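You operate a simulated robot arm through the tools that you are given. There is no shell and no other tool. Be economical: measure what you need, move in short steps, check, and stop when the job is done.

Carry out the task below with a simulated robot arm. There is one attempt and no reset: what you move stays moved.

TASK
Stand the orange grille peg beside the crepe block. It goes on the side that lies toward x -0.7, y +0.7 (a direction in the base frame), with about 3 cm between them.

It is judged by the outcome, as a careful person would: the job done as asked, and still so three seconds after it is handed in. It fails if anything else is knocked over, pushed out of place, dropped, spilled or broken.

THE ROBOT
A 7-joint arm with a two-finger parallel gripper, fixed in place. Base frame: the origin is at the foot of the arm, x ahead of it, y to its left, z up; the work surface is at about z = 0. Lengths are in m, angles in degrees, forces in N, time in s.
With the tool pointing down near the work surface it reaches from about 0.24 to 0.62 m from the base axis. Its first joint turns from -66.0 to 66.0 degrees. Payload 2.6 kg.
Tool frame: the origin (TCP) lies between the finger pads and is the grasp point; the fingertips stand 0.03 m ahead of it; z points along the fingers, y is the line along which they close. The gripper opens to 0.094 m. The fingers are 0.028 m wide and 0.01 m thick; the gripper's body (0.05 by 0.096 m) begins 0.055 m behind the TCP.
Orientation is told as [roll, pitch, yaw] about the base's x, y, z axes, in that order, counted from this pose: with the fingers straight down and closing along the base's y, the tool's x points along the base's -x, its y along +y and its z along -z.

THE INTERFACE
- The arm moves only by the tool nudge_tool. Its argument "moves" is a list of rows, each an object of numbers (a shift or turn left out is 0, a gripper value left out holds the last): "wx", "wy", "wz": the turn, a rotation vector about the tool's x, y, z in degrees; "tx", "ty", "tz": the shift along the tool's x, y, z in m; "fingers": the opening, from 0 (shut) to 1 (fully open). In form: [{"wx": .., "wy": .., "wz": .., "tx": .., "ty": .., "tz": .., "fingers": ..}, ...]. A call has 1 to 12 rows; each row is the pose to reach, as a shift and turn from the pose commanded when the call began, along the tool's axes at that moment. A row lasts 0.2 s, in which the tool goes at most 0.05 m and 8.6 degrees; a call with a longer step from one row to the next is refused whole, and so is a gripper value outside its range. A pose out of reach is approached as far as the arm can. The call stops where the force on the tool passes 40 N (or 10 N more than at its start, if that is more) or the arm is blocked; 0.2 s more then pass. The fingers move at their own pace (about 0.072 m/s each) and stop on an object; they squeeze with about 31 N. The grip force told is the motor's: it shows also when the fingers shut on nothing. Time passes only in rows, and 0.2 s behind the last, so rows that repeat a pose let the fingers close. It gives the time, the measured TCP pose, the force on the tool (base axes), the opening and the grip force at its end, in the units of the frame above (readings bear some noise), and new pictures: "show" is both (left out), scene, wrist or none.
- Cameras (640 x 400 px; columns grow to the right, rows downward): "scene" is fixed at [0.0228, 0.4206, 0.576]; the picture's right is [-0.88, -0.47, 0.00], its down [-0.22, 0.40, -0.89] and it looks along [0.42, -0.78, -0.46] (base axes); focal length 369 px, centre (320, 200). "wrist" rides on the gripper at [-0.037, 0, -0.058] in the tool frame; the picture's right is [0.00, -1.00, 0.00], its down [0.97, 0.00, -0.24] and it looks along [0.24, 0.00, 0.97] (tool axes); focal length 218 px, centre (320, 200).
- point_at(camera, pixels): for up to 12 pixels [column, row] of the newest picture of that camera ("zoom" is the newest enlarged one), the place [x, y, z] in the base frame of the surface seen there, good to about 0.002 m. No time passes.
- close_up(camera, box): a new picture of the part [left, top, right, bottom] of that camera's present view, enlarged. No time passes.
- finish_job(): hands the job in; it is judged then, once.

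Work in short steps. Measure before you move; look again where a grasp or a placing could have gone wrong, and mend it. You have 60 turns and 120 pictures in all, those below and enlarged ones among them. Open the gripper and draw the arm clear of the work before you hand the job in, unless the task says otherwise; then end with one line.

The tools are called after "Emit:" by a JSON object that holds its "op" and its "data". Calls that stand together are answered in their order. nudge_tool: Moves the arm, as the interface text tells. Its arguments: {"type":"object","properties":{"moves":{"type":"array"},"show":{"type":"string","enum":["both","scene","wrist","none"]}},"required":["moves"]} The other tools are called the same way: point_at (camera, pixels) gives the place of the surface under pixels of a picture; close_up (camera, box) takes an enlarged picture of a part of a camera's view; finish_job () hands the job in.

At the start:

```text
time_s: 0.0
tool_pos: [0.2654, -0.334, 0.289]
orientation: [0.0, 0.1, 0.0]
contact_force: [0.1, 0.4, -0.4]
grip_width: 0.0938
finger_force: 0.0
```

scene: 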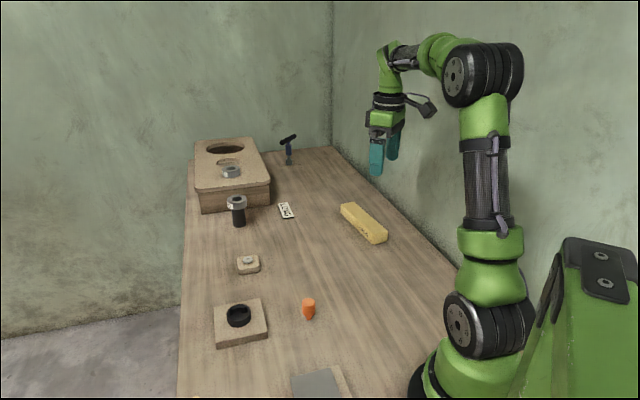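
wrist: 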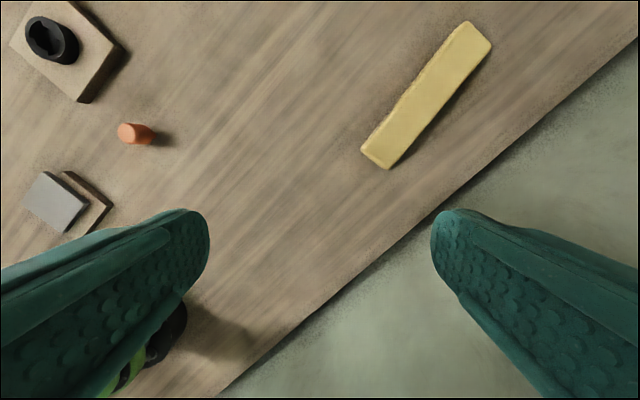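

The orange peg is near scene (308,308) and a yellow block near (363,222). I'll enlarge both and measure them.

Emit:
{"op": "close_up", "data": {"camera": "scene", "box": [200, 240, 360, 340]}}

Emit:
{"op": "close_up", "data": {"camera": "scene", "box": [180, 120, 420, 270]}}

Emit:
{"op": "point_at", "data": {"camera": "scene", "pixels": [[308, 301], [308, 312], [308, 319], [302, 308], [314, 308], [342, 206], [354, 204], [386, 235], [372, 240], [342, 212], [371, 243], [387, 240]]}}

Emit:
{"op": "point_at", "data": {"camera": "wrist", "pixels": [[466, 22], [491, 46], [362, 150], [386, 167], [120, 131], [135, 135], [150, 134], [425, 95], [480, 30], [374, 155]]}}

```text
4.00 times, centred on (280, 290) of scene
```

zoom: 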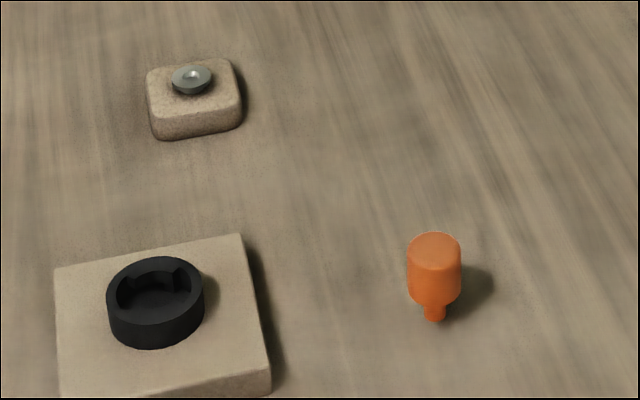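

```text
2.67 times, centred on (300, 195) of scene
```

zoom: 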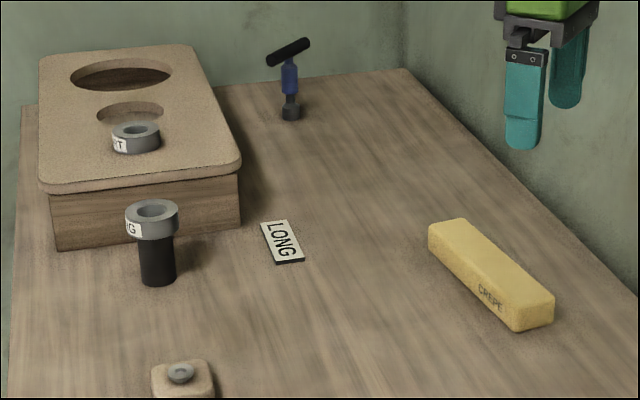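

```text
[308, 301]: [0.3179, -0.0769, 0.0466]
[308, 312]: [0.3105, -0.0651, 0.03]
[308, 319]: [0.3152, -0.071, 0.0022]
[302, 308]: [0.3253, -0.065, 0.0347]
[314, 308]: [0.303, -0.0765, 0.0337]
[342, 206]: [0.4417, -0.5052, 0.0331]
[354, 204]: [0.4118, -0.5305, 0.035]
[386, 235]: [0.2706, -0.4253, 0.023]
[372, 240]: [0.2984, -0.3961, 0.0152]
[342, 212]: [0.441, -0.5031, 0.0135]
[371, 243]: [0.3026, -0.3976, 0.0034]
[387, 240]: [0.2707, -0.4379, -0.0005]
```

```text
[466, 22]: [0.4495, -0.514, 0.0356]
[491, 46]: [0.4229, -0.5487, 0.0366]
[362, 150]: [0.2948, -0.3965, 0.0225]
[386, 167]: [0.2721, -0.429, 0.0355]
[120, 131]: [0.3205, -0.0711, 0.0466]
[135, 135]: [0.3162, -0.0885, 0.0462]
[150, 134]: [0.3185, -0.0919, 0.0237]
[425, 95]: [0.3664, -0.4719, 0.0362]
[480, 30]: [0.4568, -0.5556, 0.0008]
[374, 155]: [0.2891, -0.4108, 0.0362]
```

The block is labelled CREPE. Its long axis runs along about (-0.8, 0.6), so the target side is the end nearest the robot. The peg stands on a thin stem at about (0.317, -0.077). I'll move above it and look again.

Emit:
{"op": "nudge_tool", "data": {"moves": [{"tx": -0.008, "ty": 0.04, "tz": 0.01}, {"tx": -0.016, "ty": 0.08, "tz": 0.02}, {"tx": -0.024, "ty": 0.12, "tz": 0.04}, {"tx": -0.032, "ty": 0.16, "tz": 0.06}, {"tx": -0.042, "ty": 0.2, "tz": 0.08}, {"tx": -0.052, "ty": 0.235, "tz": 0.1}, {"tx": -0.052, "ty": 0.257, "tz": 0.12}, {"tx": -0.052, "ty": 0.257, "tz": 0.13}, {"tx": -0.052, "ty": 0.257, "tz": 0.13}]}}

```text
time_s: 2.0
tool_pos: [0.3162, -0.0749, 0.1606]
orientation: [-0.1, 0.0, -0.1]
contact_force: [0.6, 0.4, 0.8]
grip_width: 0.0941
finger_force: 0.0
```

scene: 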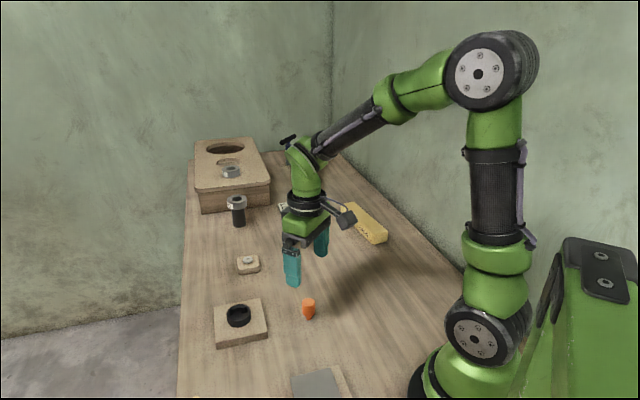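
wrist: 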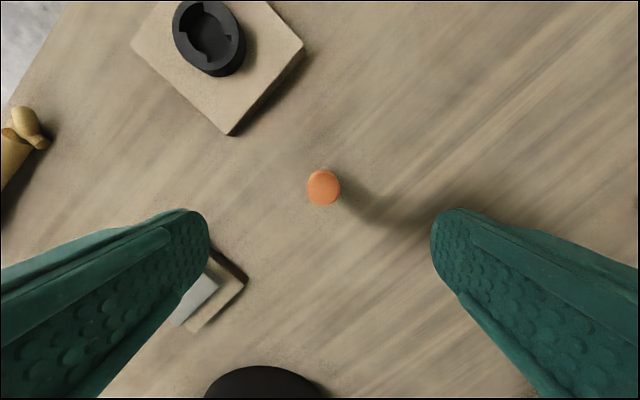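

The peg top is at wrist (323,187). I'll measure it and its neighbours (tan block corner, grey slab) before descending.

Emit:
{"op": "point_at", "data": {"camera": "wrist", "pixels": [[323, 184], [309, 184], [338, 184], [323, 172], [323, 196], [323, 203], [229, 135], [246, 278], [303, 44], [260, 370]]}}

Emit:
{"op": "close_up", "data": {"camera": "wrist", "box": [283, 162, 363, 212]}}

```text
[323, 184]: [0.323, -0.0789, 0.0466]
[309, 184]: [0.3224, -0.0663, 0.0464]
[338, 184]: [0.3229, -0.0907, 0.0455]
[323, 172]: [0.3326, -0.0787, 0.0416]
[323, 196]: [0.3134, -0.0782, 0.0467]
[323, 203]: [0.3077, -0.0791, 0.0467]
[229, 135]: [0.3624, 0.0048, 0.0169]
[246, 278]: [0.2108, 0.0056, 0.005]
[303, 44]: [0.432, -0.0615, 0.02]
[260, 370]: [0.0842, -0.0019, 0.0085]
```

```text
8.00 times, centred on (323, 187) of wrist
```

zoom: 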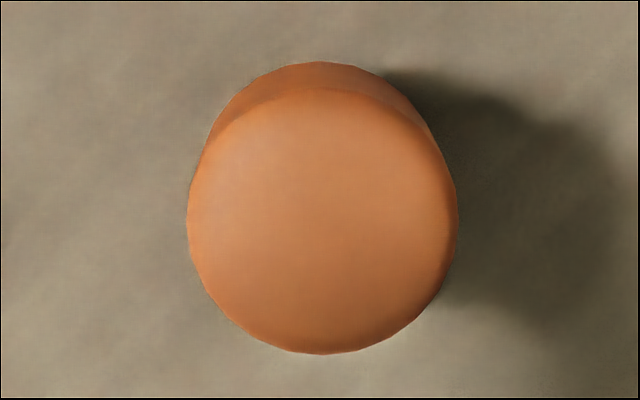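

The peg's centre is about (0.319, -0.0785), its radius is 13 mm, and both finger paths are clear. I'll descend partway and check alignment.

Emit:
{"op": "nudge_tool", "data": {"moves": [{"tx": -0.002, "ty": -0.003, "tz": 0.03}, {"tx": -0.002, "ty": -0.003, "tz": 0.06}, {"tx": -0.002, "ty": -0.003, "tz": 0.085}, {"tx": -0.002, "ty": -0.003, "tz": 0.085}], "show": "wrist"}}

```text
time_s: 3.0
tool_pos: [0.3174, -0.0761, 0.0743]
orientation: [0.0, 0.0, 0.0]
contact_force: [-0.5, -0.3, 0.2]
grip_width: 0.094
finger_force: 0.0
```

wrist: 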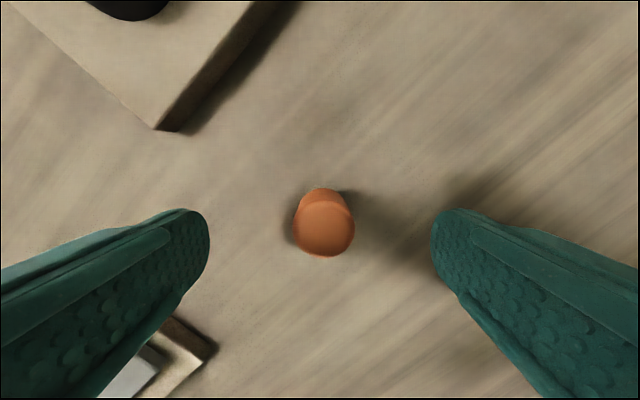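

The peg sits about 2 mm to the -y side (column 324). I'll correct for that and go down to grasp height, closing the fingers to a little wider than the peg first.

Emit:
{"op": "nudge_tool", "data": {"moves": [{"tx": -0.0015, "ty": -0.002, "tz": 0.015}, {"tx": -0.0015, "ty": -0.002, "tz": 0.03}, {"tx": -0.0015, "ty": -0.002, "tz": 0.038}, {"tx": -0.0015, "ty": -0.002, "tz": 0.038, "fingers": 0.4}, {"tx": -0.0015, "ty": -0.002, "tz": 0.038, "fingers": 0.4}, {"tx": -0.0015, "ty": -0.002, "tz": 0.038, "fingers": 0.4}]}}

```text
time_s: 4.4
tool_pos: [0.3207, -0.0815, 0.0376]
orientation: [0.1, -0.1, 0.0]
contact_force: [0.7, -0.1, 0.7]
grip_width: 0.0376
finger_force: 0.0
```

scene: 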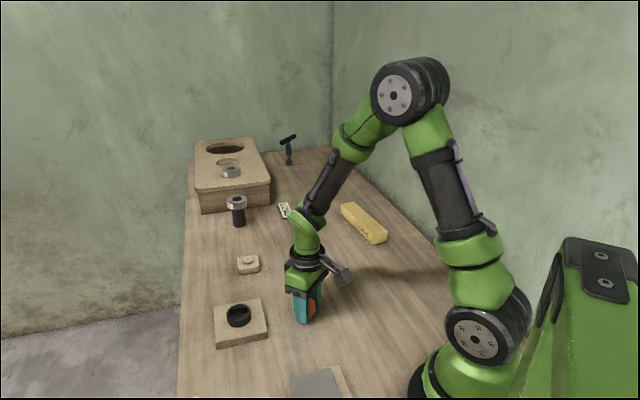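
wrist: 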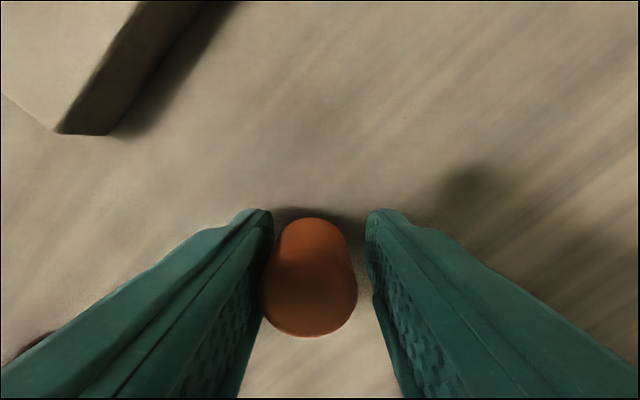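

The peg (column 309) is now about 2.5 mm toward the left finger. I'll centre on it and close.

Emit:
{"op": "nudge_tool", "data": {"moves": [{"ty": 0.0025, "fingers": 0.4}, {"ty": 0.0025, "fingers": 0.4}, {"ty": 0.0025, "fingers": 0.3}, {"ty": 0.0025, "fingers": 0.0}, {"ty": 0.0025, "fingers": 0.0}, {"ty": 0.0025, "fingers": 0.0}], "show": "wrist"}}

```text
time_s: 5.8
tool_pos: [0.3215, -0.0784, 0.0379]
orientation: [-0.1, 0.1, 0.1]
contact_force: [-0.4, -0.2, 0.4]
grip_width: 0.026
finger_force: 31.0
```

wrist: 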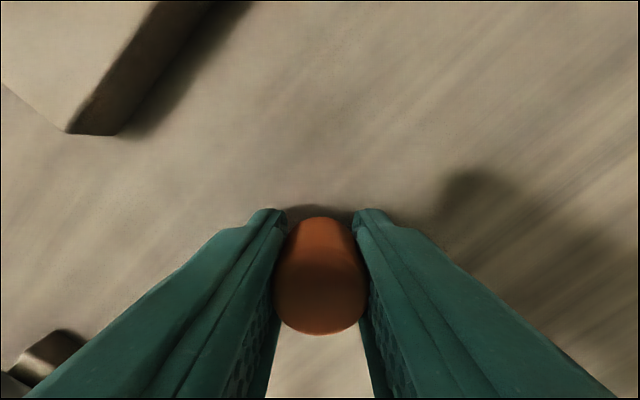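

Grip is firm at 26 mm. I'll lift straight up, then carry the peg toward (0.26, -0.376), turning so the fingers close across the gap direction.

Emit:
{"op": "nudge_tool", "data": {"moves": [{"tz": -0.02}, {"tz": -0.06}, {"tz": -0.1}, {"tz": -0.1, "tx": 0.005, "ty": -0.04, "wz": 4}, {"tz": -0.1, "tx": 0.012, "ty": -0.08, "wz": 9}, {"tz": -0.1, "tx": 0.02, "ty": -0.12, "wz": 15}, {"tz": -0.1, "tx": 0.028, "ty": -0.16, "wz": 21}, {"tz": -0.1, "tx": 0.036, "ty": -0.2, "wz": 27}, {"tz": -0.1, "tx": 0.044, "ty": -0.24, "wz": 32}, {"tz": -0.1, "tx": 0.052, "ty": -0.275, "wz": 36}, {"tz": -0.1, "tx": 0.06, "ty": -0.298, "wz": 37}, {"tz": -0.1, "tx": 0.06, "ty": -0.298, "wz": 37}]}}

```text
time_s: 8.4
tool_pos: [0.2621, -0.3755, 0.1348]
orientation: [-0.1, 0.0, -37.1]
contact_force: [0.2, 1.7, -0.6]
grip_width: 0.0262
finger_force: 31.4
```

scene: 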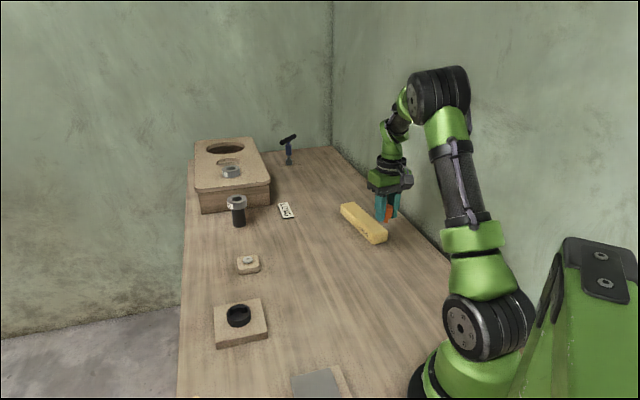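
wrist: 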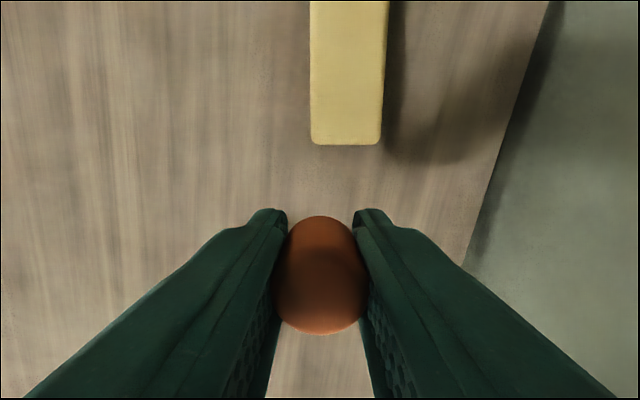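

The block lines up with the tool axis, its near end at wrist row 145, columns 311–381. I'll measure the end face.

Emit:
{"op": "point_at", "data": {"camera": "wrist", "pixels": [[314, 138], [346, 141], [378, 139], [346, 144], [312, 100], [382, 100], [313, 20], [385, 20], [320, 270], [320, 230], [320, 320]]}}

Emit:
{"op": "close_up", "data": {"camera": "wrist", "box": [240, 100, 432, 220]}}

Emit:
{"op": "close_up", "data": {"camera": "scene", "box": [320, 160, 448, 240]}}

```text
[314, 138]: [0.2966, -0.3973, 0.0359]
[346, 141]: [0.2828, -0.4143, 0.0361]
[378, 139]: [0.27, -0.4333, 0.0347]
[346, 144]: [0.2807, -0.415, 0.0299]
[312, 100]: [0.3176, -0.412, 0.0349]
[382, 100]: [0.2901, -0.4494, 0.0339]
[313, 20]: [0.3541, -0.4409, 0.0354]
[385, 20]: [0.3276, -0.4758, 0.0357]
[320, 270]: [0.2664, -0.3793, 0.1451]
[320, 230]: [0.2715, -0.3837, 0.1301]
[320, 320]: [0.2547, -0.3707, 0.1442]
```

```text
3.33 times, centred on (336, 160) of wrist
```

zoom: 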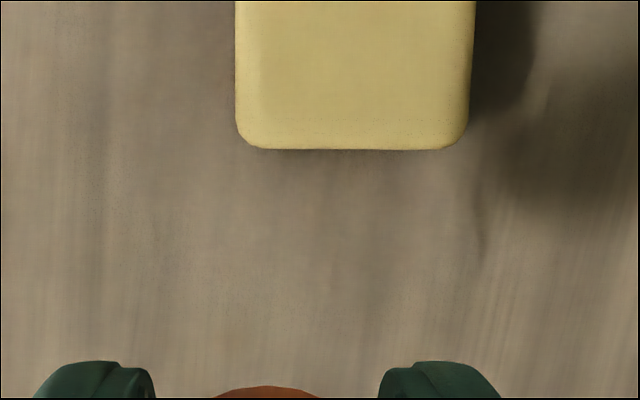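

```text
5.00 times, centred on (384, 200) of scene
```

zoom: 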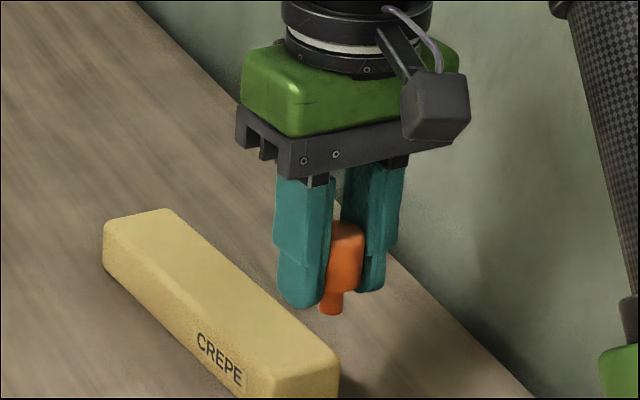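

The end face centre is about (0.282, -0.4155), with outward normal (-0.8, 0.6). I need 4.5 mm more along tool x and 5.5 mm back along tool y. I'll lower the peg to just above the table and check.

Emit:
{"op": "nudge_tool", "data": {"moves": [{"tx": 0.0045, "ty": -0.0055, "tz": 0.02}, {"tx": 0.0045, "ty": -0.0055, "tz": 0.05}, {"tx": 0.0045, "ty": -0.0055, "tz": 0.075}, {"tx": 0.0045, "ty": -0.0055, "tz": 0.09}, {"tx": 0.0045, "ty": -0.0055, "tz": 0.096}, {"tx": 0.0045, "ty": -0.0055, "tz": 0.096}]}}

Emit:
{"op": "close_up", "data": {"camera": "scene", "box": [340, 190, 436, 250]}}

```text
time_s: 9.8
tool_pos: [0.2533, -0.3797, 0.0429]
orientation: [0.0, 0.1, -36.9]
contact_force: [0.7, 0.5, 0.0]
grip_width: 0.0261
finger_force: 30.5
```

scene: 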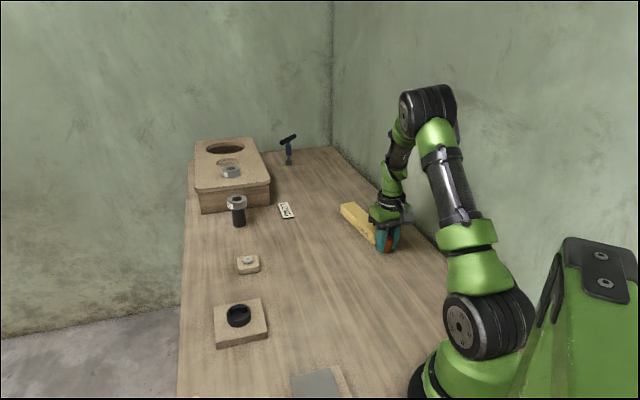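
wrist: 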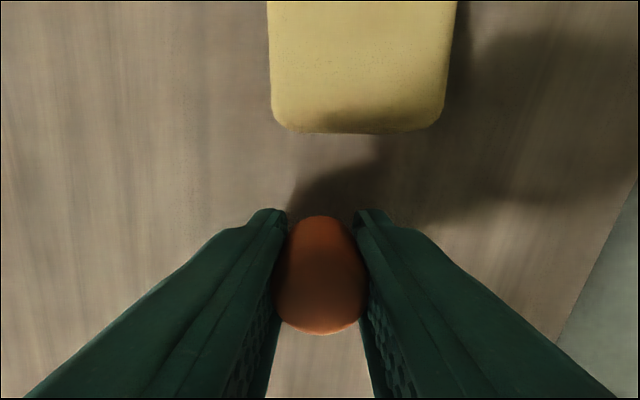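

```text
6.67 times, centred on (388, 220) of scene
```

zoom: 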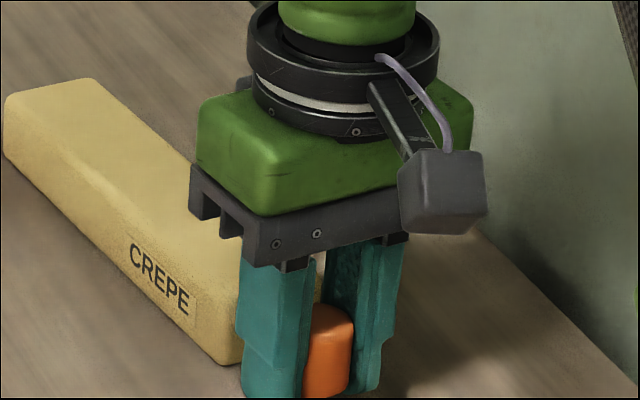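

The peg hangs about 4 mm above the table. I'll check the gap before setting it down.

Emit:
{"op": "point_at", "data": {"camera": "wrist", "pixels": [[320, 128], [360, 125], [360, 132], [400, 128], [320, 222], [320, 325], [320, 290]]}}

```text
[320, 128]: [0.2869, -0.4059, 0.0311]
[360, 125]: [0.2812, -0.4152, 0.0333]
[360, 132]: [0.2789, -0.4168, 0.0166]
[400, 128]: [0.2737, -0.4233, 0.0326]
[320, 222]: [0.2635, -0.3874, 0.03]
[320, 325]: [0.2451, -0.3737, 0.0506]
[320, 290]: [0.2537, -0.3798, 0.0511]
```

The gap reads 30 mm, and the peg top is at 0.051 against 0.0466 when standing. I'll lower it 4 mm in small steps.

Emit:
{"op": "nudge_tool", "data": {"moves": [{"tz": 0.0015}, {"tz": 0.003}, {"tz": 0.0038}, {"tz": 0.0042}, {"tz": 0.0042}], "show": "wrist"}}

Emit:
{"op": "point_at", "data": {"camera": "wrist", "pixels": [[320, 290], [320, 300], [315, 280], [325, 280]]}}

```text
time_s: 11.0
tool_pos: [0.2545, -0.3799, 0.0367]
orientation: [0.1, -0.1, -36.9]
contact_force: [0.7, 2.6, 8.8]
grip_width: 0.026
finger_force: 30.9
```

wrist: 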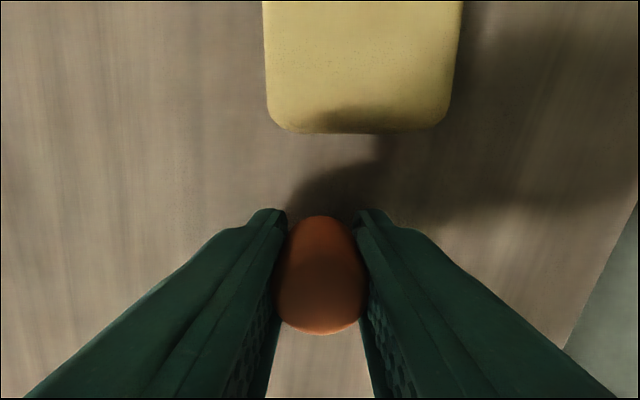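

```text
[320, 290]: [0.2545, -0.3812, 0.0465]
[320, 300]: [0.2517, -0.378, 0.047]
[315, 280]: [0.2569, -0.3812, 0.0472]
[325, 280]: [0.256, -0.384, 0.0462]
```

The peg has touched down, with 8.8 N upward on the tool and its top at 0.0466. I'll open gradually while holding the pose.

Emit:
{"op": "nudge_tool", "data": {"moves": [{"tz": -0.0002, "fingers": 0.33}, {"tz": -0.0002, "fingers": 0.4}, {"tz": -0.0002, "fingers": 0.5}, {"tz": -0.0002, "fingers": 0.6}, {"tz": -0.0002, "fingers": 0.6}]}}

```text
time_s: 12.2
tool_pos: [0.2538, -0.3801, 0.0368]
orientation: [0.0, 0.0, -37.0]
contact_force: [0.5, 0.1, 0.0]
grip_width: 0.0564
finger_force: 0.1
```

scene: 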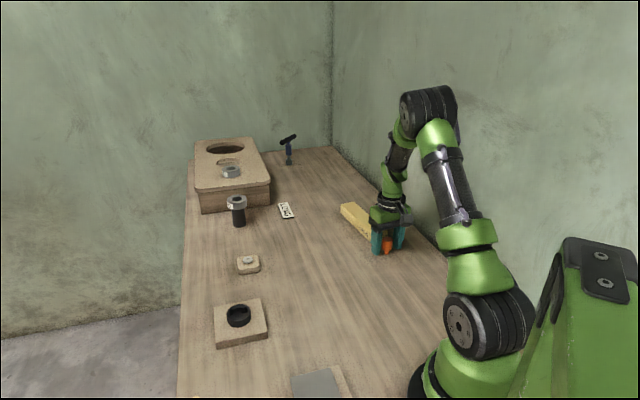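
wrist: 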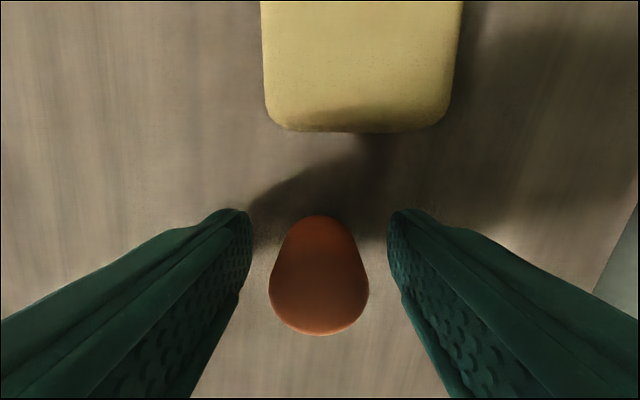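

The peg stands free between the fingers. I'll retreat straight up.

Emit:
{"op": "nudge_tool", "data": {"moves": [{"tz": -0.01}, {"tz": -0.03}, {"tz": -0.06}, {"tz": -0.1}, {"tz": -0.14}, {"tz": -0.18}, {"tz": -0.2}, {"tz": -0.2}]}}

Emit:
{"op": "close_up", "data": {"camera": "scene", "box": [330, 190, 426, 250]}}

```text
time_s: 14.0
tool_pos: [0.2523, -0.3801, 0.2351]
orientation: [-0.1, 0.0, -37.0]
contact_force: [0.0, 0.2, -1.0]
grip_width: 0.0565
finger_force: 0.1
```

scene: 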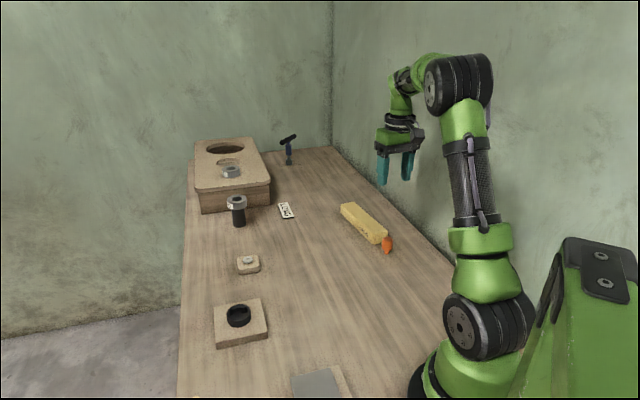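
wrist: 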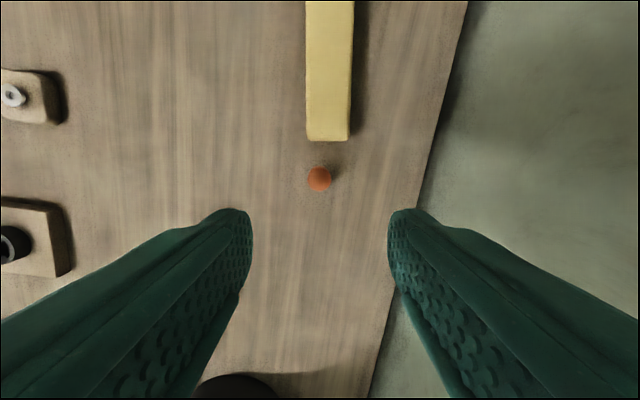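

```text
6.67 times, centred on (378, 220) of scene
```

zoom: 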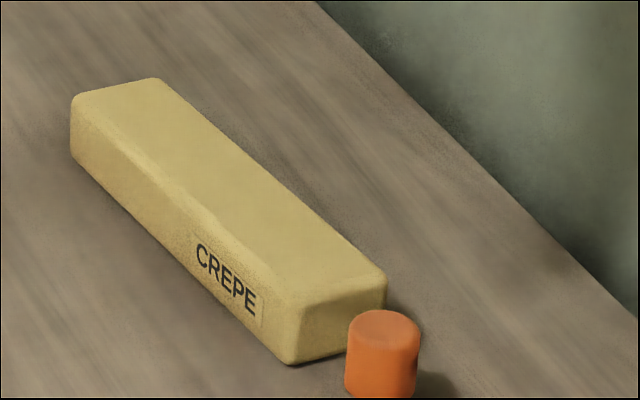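

The peg stands upright off the block's near end. I'll do one last gap check.

Emit:
{"op": "point_at", "data": {"camera": "wrist", "pixels": [[320, 180], [320, 168], [320, 191], [309, 180], [330, 180], [320, 139], [330, 138]]}}

```text
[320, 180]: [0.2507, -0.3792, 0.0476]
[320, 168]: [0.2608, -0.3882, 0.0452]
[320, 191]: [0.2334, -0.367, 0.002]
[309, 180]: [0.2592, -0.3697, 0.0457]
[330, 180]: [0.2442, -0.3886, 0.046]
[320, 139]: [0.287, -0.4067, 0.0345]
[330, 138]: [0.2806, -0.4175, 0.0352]
```

The gap is about 3 cm, the peg is upright and the arm is clear, so I'm handing the job in.

Emit:
{"op": "finish_job", "data": {}}

```text
The job is handed in.
```

The orange peg stands upright about 3 cm off the end of the crepe block facing (-0.7, +0.7), the gripper is open and clear, and I saw nothing else moved.
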